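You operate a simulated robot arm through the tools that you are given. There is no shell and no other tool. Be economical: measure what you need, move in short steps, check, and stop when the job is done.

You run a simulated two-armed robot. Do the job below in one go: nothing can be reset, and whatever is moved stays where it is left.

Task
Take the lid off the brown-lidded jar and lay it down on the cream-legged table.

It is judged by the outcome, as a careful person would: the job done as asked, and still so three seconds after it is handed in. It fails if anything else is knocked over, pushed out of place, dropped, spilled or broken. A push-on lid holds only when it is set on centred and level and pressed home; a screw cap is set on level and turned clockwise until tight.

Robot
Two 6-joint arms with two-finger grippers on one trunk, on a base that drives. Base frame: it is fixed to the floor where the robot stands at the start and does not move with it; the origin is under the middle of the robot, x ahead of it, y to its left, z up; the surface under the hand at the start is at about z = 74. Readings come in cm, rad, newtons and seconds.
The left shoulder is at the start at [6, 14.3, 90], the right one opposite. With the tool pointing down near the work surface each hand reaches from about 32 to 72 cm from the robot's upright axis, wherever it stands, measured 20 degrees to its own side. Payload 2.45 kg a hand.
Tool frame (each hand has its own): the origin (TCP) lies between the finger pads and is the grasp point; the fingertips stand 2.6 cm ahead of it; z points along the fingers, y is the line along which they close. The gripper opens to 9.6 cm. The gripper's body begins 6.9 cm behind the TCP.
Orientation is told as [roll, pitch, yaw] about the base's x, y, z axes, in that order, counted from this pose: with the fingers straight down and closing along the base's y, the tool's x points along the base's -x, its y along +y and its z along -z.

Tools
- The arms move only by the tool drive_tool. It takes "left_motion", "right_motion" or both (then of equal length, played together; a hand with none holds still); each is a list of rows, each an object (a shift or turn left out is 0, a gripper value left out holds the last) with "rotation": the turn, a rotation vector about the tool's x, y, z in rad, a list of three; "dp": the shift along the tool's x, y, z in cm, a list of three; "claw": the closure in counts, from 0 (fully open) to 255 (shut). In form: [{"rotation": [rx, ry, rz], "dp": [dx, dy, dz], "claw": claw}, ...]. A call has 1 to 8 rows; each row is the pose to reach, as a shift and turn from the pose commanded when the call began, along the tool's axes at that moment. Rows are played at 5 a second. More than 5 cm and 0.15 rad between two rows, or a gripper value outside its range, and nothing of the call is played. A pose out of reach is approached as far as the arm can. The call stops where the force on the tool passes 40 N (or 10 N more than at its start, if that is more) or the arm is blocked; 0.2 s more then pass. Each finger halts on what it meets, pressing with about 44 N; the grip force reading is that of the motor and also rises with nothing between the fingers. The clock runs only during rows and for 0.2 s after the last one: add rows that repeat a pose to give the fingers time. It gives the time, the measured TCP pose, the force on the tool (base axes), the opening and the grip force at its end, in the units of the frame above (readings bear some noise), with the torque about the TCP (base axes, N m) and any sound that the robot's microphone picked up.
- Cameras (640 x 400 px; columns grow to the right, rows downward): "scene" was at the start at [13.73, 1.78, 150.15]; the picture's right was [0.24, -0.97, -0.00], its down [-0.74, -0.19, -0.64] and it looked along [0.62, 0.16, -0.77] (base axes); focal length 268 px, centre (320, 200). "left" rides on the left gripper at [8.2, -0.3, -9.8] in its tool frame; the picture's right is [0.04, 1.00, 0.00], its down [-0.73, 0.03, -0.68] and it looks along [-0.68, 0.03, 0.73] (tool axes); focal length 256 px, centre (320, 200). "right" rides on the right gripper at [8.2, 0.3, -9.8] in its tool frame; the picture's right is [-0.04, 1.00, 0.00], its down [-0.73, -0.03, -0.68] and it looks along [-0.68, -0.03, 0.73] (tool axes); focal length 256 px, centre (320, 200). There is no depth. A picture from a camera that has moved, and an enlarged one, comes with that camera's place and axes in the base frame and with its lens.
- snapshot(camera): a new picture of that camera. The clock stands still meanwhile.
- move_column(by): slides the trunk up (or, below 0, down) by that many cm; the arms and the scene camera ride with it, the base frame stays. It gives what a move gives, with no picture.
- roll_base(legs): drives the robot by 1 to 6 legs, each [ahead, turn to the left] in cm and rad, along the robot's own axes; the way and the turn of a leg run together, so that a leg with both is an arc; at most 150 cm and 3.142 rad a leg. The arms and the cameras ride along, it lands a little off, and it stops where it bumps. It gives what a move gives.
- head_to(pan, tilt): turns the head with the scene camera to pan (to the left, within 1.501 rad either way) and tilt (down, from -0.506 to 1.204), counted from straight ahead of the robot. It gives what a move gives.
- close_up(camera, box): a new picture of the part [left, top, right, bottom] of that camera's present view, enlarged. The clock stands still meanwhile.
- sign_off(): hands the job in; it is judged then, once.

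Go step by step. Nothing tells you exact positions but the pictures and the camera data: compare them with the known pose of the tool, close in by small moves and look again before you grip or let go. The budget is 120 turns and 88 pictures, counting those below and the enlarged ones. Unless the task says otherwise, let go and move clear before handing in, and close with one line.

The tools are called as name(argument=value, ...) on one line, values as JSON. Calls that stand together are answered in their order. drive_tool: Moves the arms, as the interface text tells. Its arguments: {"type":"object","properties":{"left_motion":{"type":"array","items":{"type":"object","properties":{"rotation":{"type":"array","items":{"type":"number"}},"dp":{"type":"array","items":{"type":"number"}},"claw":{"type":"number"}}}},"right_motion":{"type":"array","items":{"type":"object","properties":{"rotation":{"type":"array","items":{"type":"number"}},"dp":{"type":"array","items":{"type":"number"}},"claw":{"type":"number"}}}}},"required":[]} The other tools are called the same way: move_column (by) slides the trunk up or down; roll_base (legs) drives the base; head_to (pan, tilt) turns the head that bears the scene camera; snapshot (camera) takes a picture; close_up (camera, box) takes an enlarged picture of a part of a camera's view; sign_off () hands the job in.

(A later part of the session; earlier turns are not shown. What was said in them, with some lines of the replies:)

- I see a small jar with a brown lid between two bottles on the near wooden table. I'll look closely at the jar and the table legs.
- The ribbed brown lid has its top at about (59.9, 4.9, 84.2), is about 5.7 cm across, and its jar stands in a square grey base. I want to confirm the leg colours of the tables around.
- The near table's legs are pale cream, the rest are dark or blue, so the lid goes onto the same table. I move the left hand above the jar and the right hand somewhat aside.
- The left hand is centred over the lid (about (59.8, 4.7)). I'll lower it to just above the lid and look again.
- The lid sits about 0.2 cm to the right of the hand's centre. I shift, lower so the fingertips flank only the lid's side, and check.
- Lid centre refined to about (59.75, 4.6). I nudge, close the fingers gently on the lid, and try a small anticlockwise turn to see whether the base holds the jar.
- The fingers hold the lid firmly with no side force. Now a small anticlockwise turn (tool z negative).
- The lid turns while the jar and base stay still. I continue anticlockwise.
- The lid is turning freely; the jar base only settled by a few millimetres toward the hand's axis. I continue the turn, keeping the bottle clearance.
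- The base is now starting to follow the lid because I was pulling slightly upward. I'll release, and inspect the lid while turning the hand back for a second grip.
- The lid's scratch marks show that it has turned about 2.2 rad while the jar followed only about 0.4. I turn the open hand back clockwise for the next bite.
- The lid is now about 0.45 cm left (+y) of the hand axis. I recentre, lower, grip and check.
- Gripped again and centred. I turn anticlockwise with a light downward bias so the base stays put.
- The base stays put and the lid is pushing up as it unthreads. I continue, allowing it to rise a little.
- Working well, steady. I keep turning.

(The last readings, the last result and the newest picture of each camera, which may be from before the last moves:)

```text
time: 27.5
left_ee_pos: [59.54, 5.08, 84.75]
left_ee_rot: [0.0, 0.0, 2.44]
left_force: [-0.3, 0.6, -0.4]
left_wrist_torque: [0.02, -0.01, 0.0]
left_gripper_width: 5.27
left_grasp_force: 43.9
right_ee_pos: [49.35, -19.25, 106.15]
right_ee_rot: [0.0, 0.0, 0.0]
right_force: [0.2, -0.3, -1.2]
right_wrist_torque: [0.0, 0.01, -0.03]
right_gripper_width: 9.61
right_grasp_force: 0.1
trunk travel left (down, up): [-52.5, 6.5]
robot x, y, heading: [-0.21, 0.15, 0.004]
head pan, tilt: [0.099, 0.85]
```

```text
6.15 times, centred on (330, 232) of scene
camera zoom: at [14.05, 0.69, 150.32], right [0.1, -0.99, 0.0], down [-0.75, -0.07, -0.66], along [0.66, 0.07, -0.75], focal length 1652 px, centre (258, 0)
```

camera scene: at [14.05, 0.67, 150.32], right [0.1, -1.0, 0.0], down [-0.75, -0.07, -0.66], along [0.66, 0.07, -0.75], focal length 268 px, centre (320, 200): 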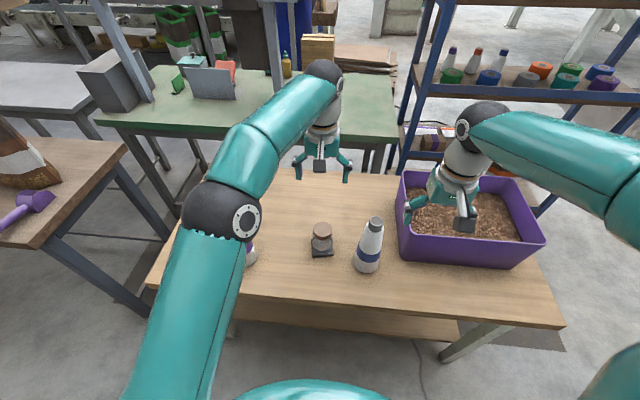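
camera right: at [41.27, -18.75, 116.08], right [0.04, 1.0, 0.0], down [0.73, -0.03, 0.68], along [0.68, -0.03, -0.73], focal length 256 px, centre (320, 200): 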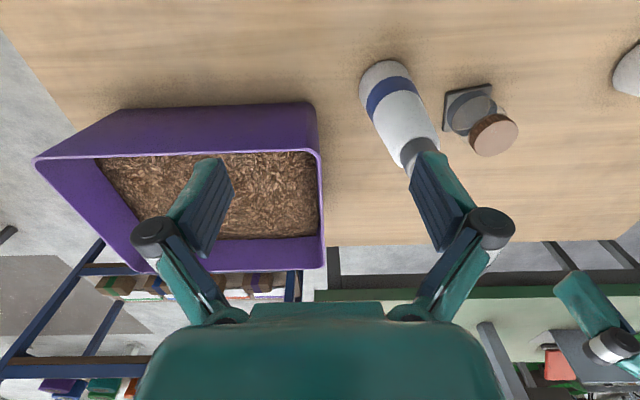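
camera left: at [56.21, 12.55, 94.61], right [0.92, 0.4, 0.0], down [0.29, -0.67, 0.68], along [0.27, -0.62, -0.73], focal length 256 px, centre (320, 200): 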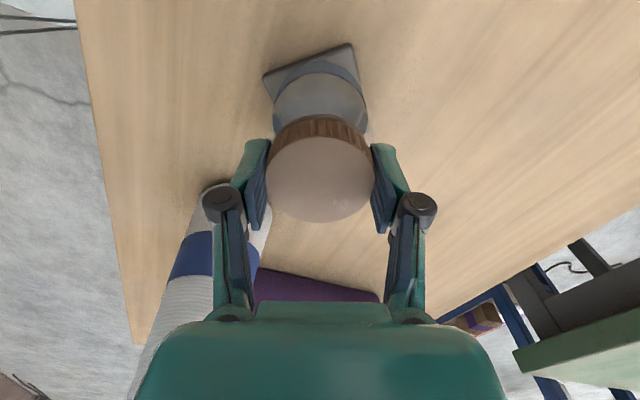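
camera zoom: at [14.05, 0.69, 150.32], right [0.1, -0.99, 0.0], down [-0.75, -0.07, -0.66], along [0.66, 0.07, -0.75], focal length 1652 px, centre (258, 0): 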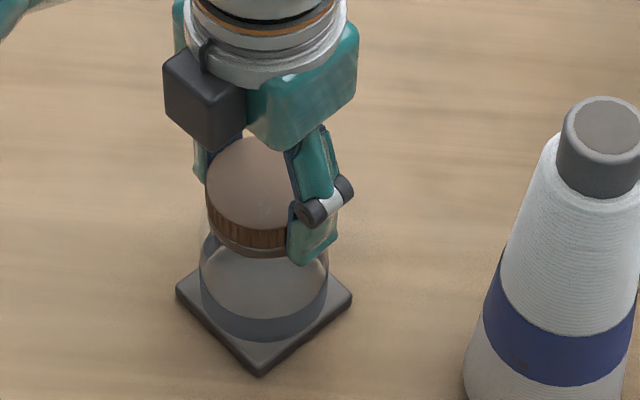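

The force vanished and the jar's rim now shows under the lid: it seems to be free of the thread. I lift gently by 0.6 cm and check that the jar stays.

drive_tool(left_motion=[{"dp": [0, 0, -0.2]}, {"dp": [0, 0, -0.4]}, {"dp": [0, 0, -0.6]}])

close_up(camera="right", box=[400, 40, 600, 165])

close_up(camera="scene", box=[290, 200, 370, 265])

```text
time: 28.3
left_ee_pos: [59.74, 5.09, 85.57]
left_ee_rot: [0.0, 0.0, 2.439]
left_force: [0.6, -0.4, 0.3]
left_wrist_torque: [-0.02, 0.0, -0.02]
left_gripper_width: 5.23
left_grasp_force: 44.0
right_ee_pos: [49.35, -19.24, 106.23]
right_ee_rot: [0.0, 0.0, -0.002]
right_force: [0.0, 0.2, 0.6]
right_wrist_torque: [0.02, 0.01, -0.03]
right_gripper_width: 9.61
right_grasp_force: 0.0
trunk travel left (down, up): [-52.5, 6.5]
robot x, y, heading: [0.1, -0.17, 0.0]
head pan, tilt: [0.099, 0.85]
```

```text
3.20 times, centred on (500, 102) of right
camera zoom: at [41.27, -18.75, 116.07], right [0.04, 1.0, 0.0], down [0.73, -0.03, 0.68], along [0.68, -0.03, -0.73], focal length 819 px, centre (-256, 512)
```

zoom: 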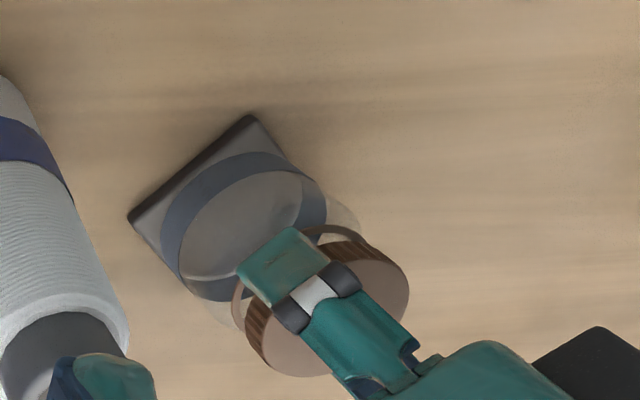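

```text
6.15 times, centred on (330, 232) of scene
camera zoom: at [14.06, 0.69, 150.32], right [0.1, -0.99, 0.0], down [-0.75, -0.07, -0.66], along [0.66, 0.07, -0.75], focal length 1652 px, centre (258, 0)
```

zoom: 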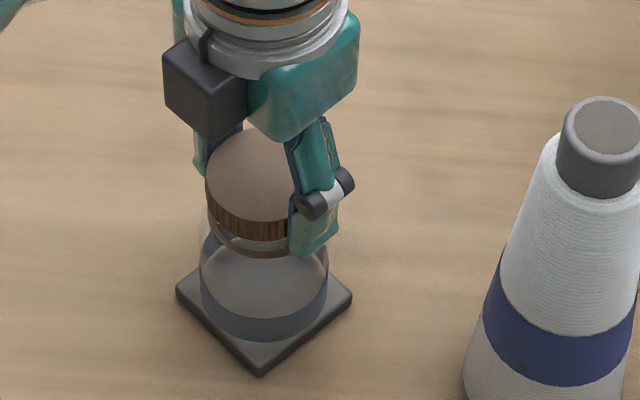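

The lid is free and the jar stands still. I lift it clear and carry it to the empty table area around (62, 17), between the jar and the left bottle.

drive_tool(left_motion=[{"dp": [0, 0, -3]}, {"dp": [0, 0, -6]}, {"dp": [0, 0, -8]}, {"dp": [-1.5, -2.7, -8]}, {"dp": [-3, -5.4, -8]}, {"dp": [-4.5, -8.1, -8]}, {"dp": [-5.9, -10.7, -8]}, {"dp": [-5.9, -10.7, -8]}])

snapshot(camera="scene")

snapshot(camera="right")

snapshot(camera="left")

```text
time: 30.1
left_ee_pos: [62.15, 17.11, 93.51]
left_ee_rot: [0.001, 0.001, 2.438]
left_force: [0.0, -0.1, -0.8]
left_wrist_torque: [-0.04, 0.03, 0.0]
left_gripper_width: 5.18
left_grasp_force: 44.4
right_ee_pos: [49.37, -19.21, 106.16]
right_ee_rot: [0.0, -0.002, -0.003]
right_force: [0.6, -0.4, 1.0]
right_wrist_torque: [0.0, -0.03, -0.01]
right_gripper_width: 9.63
right_grasp_force: 0.0
trunk travel left (down, up): [-52.5, 6.5]
robot x, y, heading: [0.25, -0.35, 0.004]
head pan, tilt: [0.099, 0.85]
```

```text
50 pictures are left
camera scene: at [14.05, 0.66, 150.32], right [0.1, -0.99, 0.0], down [-0.75, -0.07, -0.66], along [0.66, 0.07, -0.75], focal length 268 px, centre (320, 200)
```

scene: 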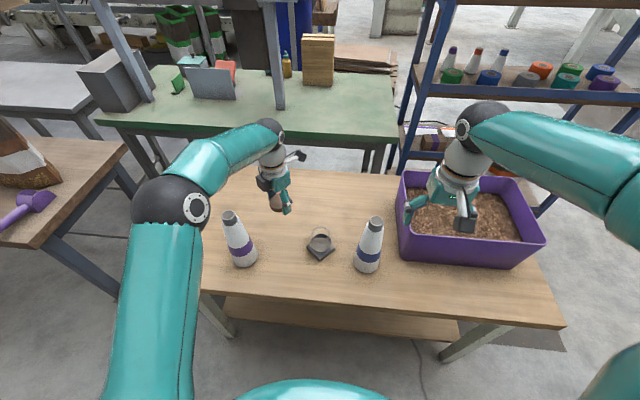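

```text
49 pictures are left
camera right: at [41.27, -18.77, 116.07], right [0.04, 1.0, 0.0], down [0.73, -0.03, 0.68], along [0.68, -0.03, -0.73], focal length 256 px, centre (320, 200)
```

right: 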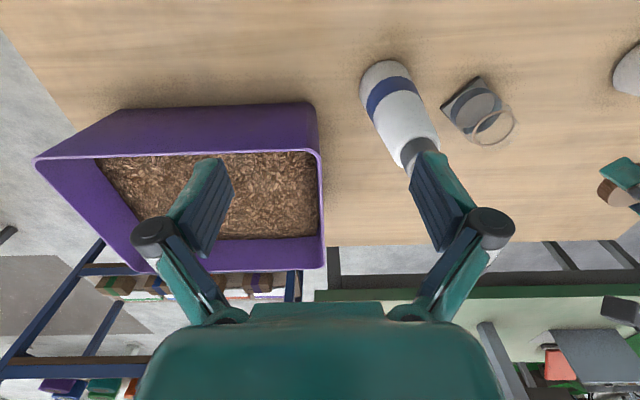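

```text
48 pictures are left
camera left: at [68.33, 12.07, 103.35], right [-0.62, -0.79, 0.0], down [-0.58, 0.45, 0.68], along [-0.53, 0.42, -0.73], focal length 256 px, centre (320, 200)
```

left: 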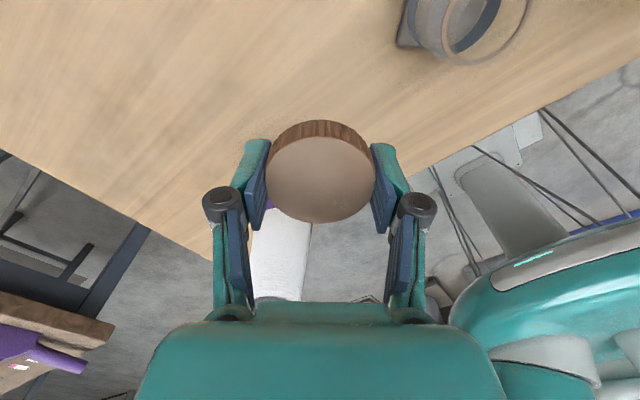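

The lid is held level over clear table. I lower it to about 1 cm above the surface.

drive_tool(left_motion=[{"dp": [0, 0, 4]}, {"dp": [0, 0, 8]}, {"dp": [0, 0, 11.5]}, {"dp": [0, 0, 14]}, {"dp": [0, 0, 15.2]}])

close_up(camera="scene", box=[220, 160, 360, 270])

snapshot(camera="left")

```text
time: 31.3
left_ee_pos: [62.15, 17.12, 78.21]
left_ee_rot: [0.0, 0.0, 2.438]
left_force: [-0.6, 0.0, -0.4]
left_wrist_torque: [0.01, 0.01, 0.02]
left_gripper_width: 5.27
left_grasp_force: 44.0
right_ee_pos: [49.36, -19.2, 106.14]
right_ee_rot: [0.0, 0.001, -0.002]
right_force: [0.3, 0.0, 0.1]
right_wrist_torque: [-0.02, 0.01, -0.03]
right_gripper_width: 9.58
right_grasp_force: 0.1
trunk travel left (down, up): [-52.5, 6.5]
robot x, y, heading: [-0.1, -0.25, 0.002]
head pan, tilt: [0.099, 0.85]
```

```text
3.64 times, centred on (290, 215) of scene
camera zoom: at [14.09, 0.69, 150.32], right [0.1, -0.99, 0.0], down [-0.75, -0.07, -0.66], along [0.66, 0.07, -0.75], focal length 976 px, centre (429, 146)
```

zoom: 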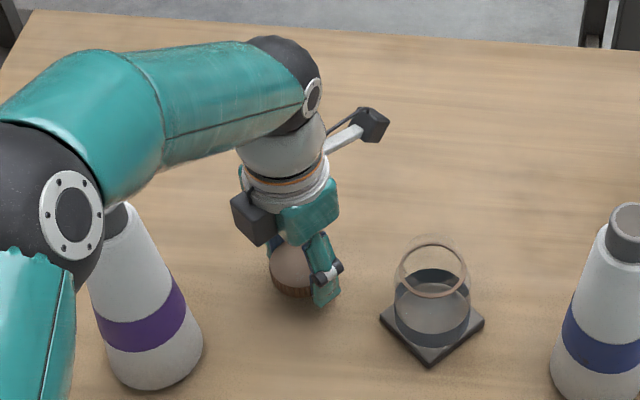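

```text
46 pictures are left
camera left: at [68.41, 12.03, 88.1], right [-0.62, -0.79, 0.0], down [-0.58, 0.45, 0.68], along [-0.54, 0.42, -0.73], focal length 256 px, centre (320, 200)
```

left: 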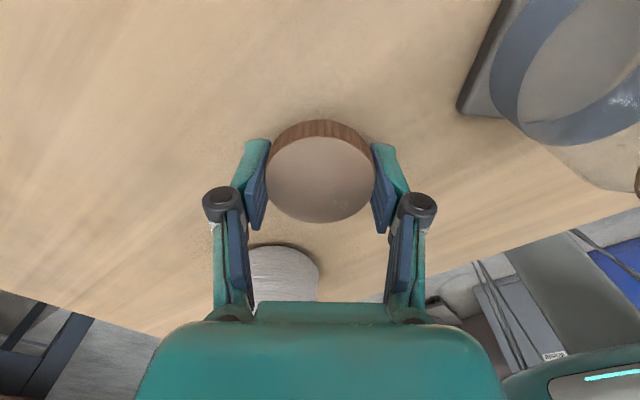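

The arm clears the left bottle and the lid hangs just above the table. I lower in small steps until touch.

drive_tool(left_motion=[{"dp": [0, 0, 0.3]}, {"dp": [0, 0, 0.6]}, {"dp": [0, 0, 0.9]}, {"dp": [0, 0, 1.1]}])

```text
time: 32.3
left_ee_pos: [62.18, 17.06, 77.13]
left_ee_rot: [0.0, 0.0, 2.439]
left_force: [-0.6, 0.7, -1.4]
left_wrist_torque: [0.01, 0.02, -0.01]
left_gripper_width: 5.24
left_grasp_force: 44.0
right_ee_pos: [49.26, -19.2, 106.28]
right_ee_rot: [0.001, 0.001, -0.001]
right_force: [-0.8, 0.2, -0.3]
right_wrist_torque: [-0.01, -0.01, -0.02]
right_gripper_width: 9.6
right_grasp_force: 0.0
trunk travel left (down, up): [-52.5, 6.5]
robot x, y, heading: [0.39, 0.05, 0.0]
head pan, tilt: [0.099, 0.85]
```

drive_tool(left_motion=[{"dp": [0, 0, 0.1]}, {"dp": [0, 0, 0.2]}, {"dp": [0, 0, 0.3]}])

close_up(camera="scene", box=[260, 200, 320, 250])

```text
time: 33.1
left_ee_pos: [62.06, 17.0, 76.95]
left_ee_rot: [0.0, 0.0, 2.438]
left_force: [-0.9, -0.4, -0.2]
left_wrist_torque: [0.02, -0.03, 0.01]
left_gripper_width: 5.26
left_grasp_force: 43.5
right_ee_pos: [49.39, -19.15, 106.25]
right_ee_rot: [-0.001, 0.002, -0.003]
right_force: [0.6, -0.4, -0.5]
right_wrist_torque: [-0.01, 0.0, 0.04]
right_gripper_width: 9.57
right_grasp_force: 0.0
trunk travel left (down, up): [-52.5, 6.5]
robot x, y, heading: [0.26, -0.21, -0.001]
head pan, tilt: [0.099, 0.85]
```

```text
8.00 times, centred on (290, 225) of scene
camera zoom: at [14.07, 0.69, 150.32], right [0.1, -0.99, 0.0], down [-0.75, -0.07, -0.66], along [0.66, 0.07, -0.75], focal length 2148 px, centre (560, 0)
```

zoom: 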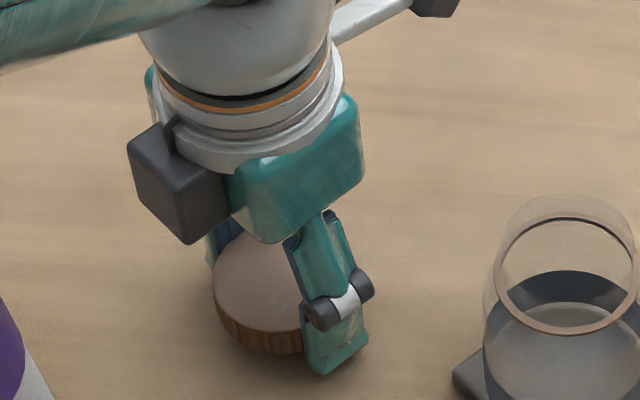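

No contact yet; the gap is tiny. I go on in 0.1 cm steps.

drive_tool(left_motion=[{"dp": [0, 0, 0.1]}, {"dp": [0, 0, 0.2]}])

```text
time: 33.7
left_ee_pos: [62.06, 16.9, 76.7]
left_ee_rot: [0.0, -0.001, 2.437]
left_force: [-0.4, -0.6, -0.5]
left_wrist_torque: [-0.05, 0.0, -0.01]
left_gripper_width: 5.23
left_grasp_force: 43.8
right_ee_pos: [49.43, -19.21, 106.26]
right_ee_rot: [0.0, 0.001, -0.003]
right_force: [1.1, -0.6, -0.2]
right_wrist_torque: [0.01, -0.01, -0.04]
right_gripper_width: 9.58
right_grasp_force: 0.1
trunk travel left (down, up): [-52.5, 6.5]
robot x, y, heading: [-0.04, -0.08, -0.002]
head pan, tilt: [0.099, 0.85]
```

drive_tool(left_motion=[{"dp": [0, 0, 0.08]}, {"dp": [0, 0, 0.16]}])

```text
time: 34.3
left_ee_pos: [62.16, 17.08, 76.6]
left_ee_rot: [0.0, 0.0, 2.439]
left_force: [0.2, -0.2, 0.7]
left_wrist_torque: [-0.04, 0.05, -0.02]
left_gripper_width: 5.24
left_grasp_force: 44.1
right_ee_pos: [49.36, -19.15, 106.1]
right_ee_rot: [0.001, 0.003, -0.001]
right_force: [0.1, -0.2, -0.2]
right_wrist_torque: [-0.03, -0.01, 0.0]
right_gripper_width: 9.57
right_grasp_force: 0.1
trunk travel left (down, up): [-52.5, 6.5]
robot x, y, heading: [-0.65, -0.16, 0.001]
head pan, tilt: [0.099, 0.85]
```

drive_tool(left_motion=[{"dp": [0, 0, 0.06]}, {"dp": [0, 0, 0.12]}])

```text
time: 34.9
left_ee_pos: [62.16, 17.17, 76.41]
left_ee_rot: [0.0, 0.001, 2.438]
left_force: [0.2, 0.7, -0.5]
left_wrist_torque: [-0.01, 0.0, 0.0]
left_gripper_width: 5.23
left_grasp_force: 44.0
right_ee_pos: [49.36, -19.18, 106.16]
right_ee_rot: [0.0, 0.003, -0.001]
right_force: [-0.2, 0.3, 0.5]
right_wrist_torque: [0.01, 0.0, -0.02]
right_gripper_width: 9.59
right_grasp_force: 0.1
trunk travel left (down, up): [-52.5, 6.5]
robot x, y, heading: [0.3, 0.01, 0.0]
head pan, tilt: [0.099, 0.85]
```

drive_tool(left_motion=[{"dp": [0, 0, 0.06]}, {"dp": [0, 0, 0.12]}])

close_up(camera="scene", box=[260, 200, 320, 250])

```text
time: 35.5
left_ee_pos: [62.26, 17.1, 76.33]
left_ee_rot: [-0.001, 0.002, 2.438]
left_force: [-0.9, 0.6, 7.8]
left_wrist_torque: [-0.14, 0.15, -0.06]
left_gripper_width: 5.24
left_grasp_force: 44.3
right_ee_pos: [49.29, -19.27, 106.2]
right_ee_rot: [0.0, -0.002, -0.002]
right_force: [0.1, -0.4, 0.7]
right_wrist_torque: [0.0, -0.01, 0.02]
right_gripper_width: 9.59
right_grasp_force: 0.0
trunk travel left (down, up): [-52.5, 6.5]
robot x, y, heading: [0.1, -0.34, -0.003]
head pan, tilt: [0.099, 0.85]
```

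```text
8.00 times, centred on (290, 225) of scene
camera zoom: at [13.96, 0.68, 150.34], right [0.1, -0.99, 0.0], down [-0.75, -0.07, -0.66], along [0.66, 0.07, -0.75], focal length 2148 px, centre (560, 0)
```

zoom: 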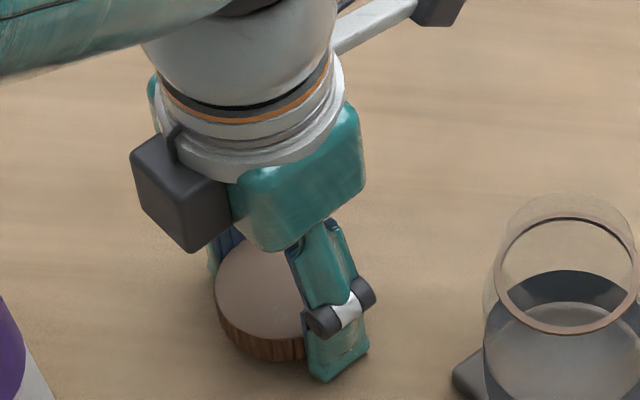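

Contact with the table. I back off a hair, open partially, and rise straight up.

drive_tool(left_motion=[{"dp": [0, 0, -0.06]}, {"dp": [0, 0, -0.06], "claw": 100}, {"dp": [0, 0, -0.06], "claw": 60}, {"dp": [0, 0, -0.06], "claw": 60}])

close_up(camera="scene", box=[260, 200, 320, 250])

snapshot(camera="left")

```text
time: 36.5
left_ee_pos: [62.01, 17.12, 76.29]
left_ee_rot: [0.0, -0.001, 2.438]
left_force: [-0.4, -0.2, -0.2]
left_wrist_torque: [0.02, -0.02, -0.02]
left_gripper_width: 7.33
left_grasp_force: 0.1
right_ee_pos: [49.36, -19.24, 106.16]
right_ee_rot: [0.0, 0.002, -0.003]
right_force: [-0.9, 0.5, 0.9]
right_wrist_torque: [0.03, 0.01, 0.02]
right_gripper_width: 9.6
right_grasp_force: 0.0
trunk travel left (down, up): [-52.5, 6.5]
robot x, y, heading: [0.02, 0.11, 0.003]
head pan, tilt: [0.099, 0.85]
```

```text
8.00 times, centred on (290, 225) of scene
camera zoom: at [14.06, 0.69, 150.32], right [0.1, -0.99, 0.0], down [-0.75, -0.07, -0.66], along [0.66, 0.07, -0.75], focal length 2148 px, centre (560, 0)
```

zoom: 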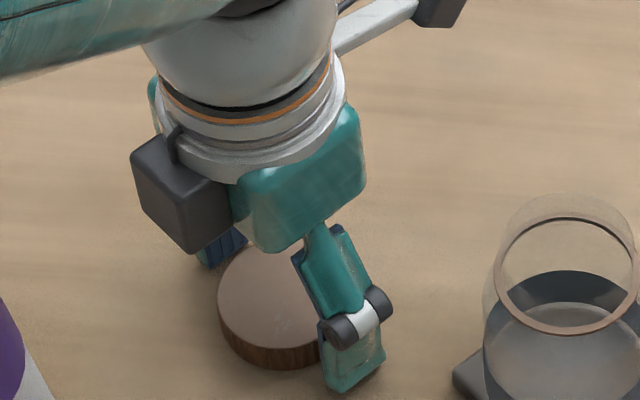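

```text
42 pictures are left
camera left: at [68.35, 12.01, 86.17], right [-0.62, -0.79, 0.0], down [-0.58, 0.45, 0.68], along [-0.53, 0.42, -0.73], focal length 256 px, centre (320, 200)
```

left: 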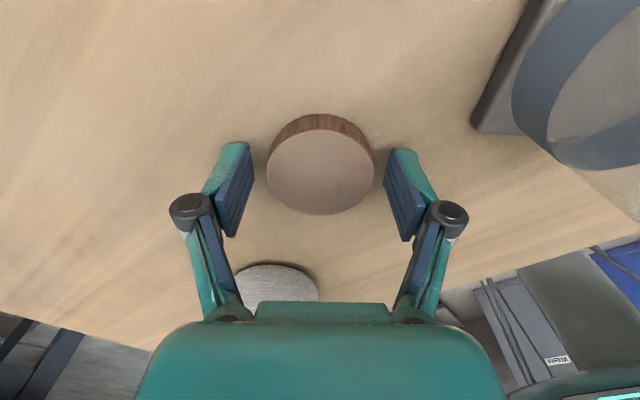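

The lid rests flat on the table, fingers clear on both sides. I raise the hand straight up and check the whole scene.

drive_tool(left_motion=[{"dp": [0, 0, -2]}, {"dp": [0, 0, -5]}, {"dp": [0, 0, -9]}, {"dp": [0, 0, -13]}, {"dp": [0, 0, -17]}, {"dp": [0, 0, -21]}, {"dp": [0, 0, -24]}])

snapshot(camera="scene")

snapshot(camera="left")

```text
time: 38.1
left_ee_pos: [62.14, 16.92, 100.31]
left_ee_rot: [0.0, -0.002, 2.438]
left_force: [0.0, -0.6, 0.6]
left_wrist_torque: [-0.01, -0.02, -0.01]
left_gripper_width: 7.36
left_grasp_force: 0.0
right_ee_pos: [49.38, -19.19, 106.3]
right_ee_rot: [-0.001, -0.001, -0.004]
right_force: [-0.3, -0.1, 1.1]
right_wrist_torque: [0.0, 0.02, 0.0]
right_gripper_width: 9.6
right_grasp_force: 0.0
trunk travel left (down, up): [-52.5, 6.5]
robot x, y, heading: [-0.14, -0.01, 0.001]
head pan, tilt: [0.099, 0.85]
```

```text
41 pictures are left
camera scene: at [14.03, 0.68, 150.32], right [0.1, -0.99, 0.0], down [-0.75, -0.07, -0.66], along [0.66, 0.07, -0.75], focal length 268 px, centre (320, 200)
```

scene: 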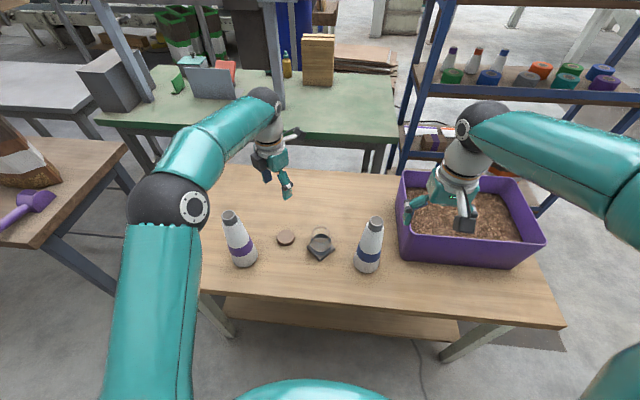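

```text
40 pictures are left
camera left: at [68.37, 12.02, 110.12], right [-0.62, -0.79, 0.0], down [-0.58, 0.45, 0.68], along [-0.53, 0.42, -0.73], focal length 256 px, centre (320, 200)
```

left: 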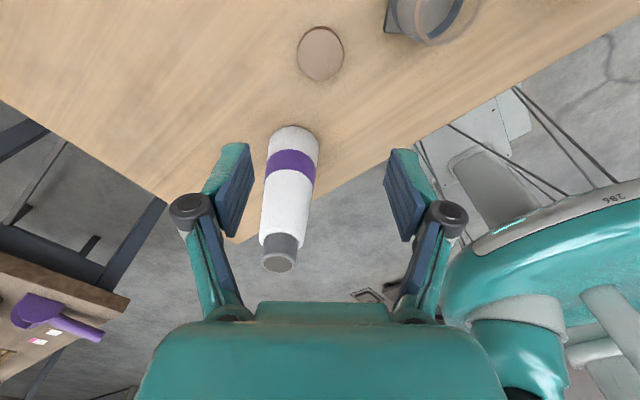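

The lid lies flat on the cream-legged table, the open jar and both bottles are standing, and both hands are clear.

sign_off()

```text
The job is handed in.
```

I unscrewed the brown lid and laid it flat on the cream-legged table, about 12 cm from the jar. While I was turning the lid, the jar's base rotated about 0.4 rad and slid a few millimetres. Nothing else was touched, and both bottles are still standing.
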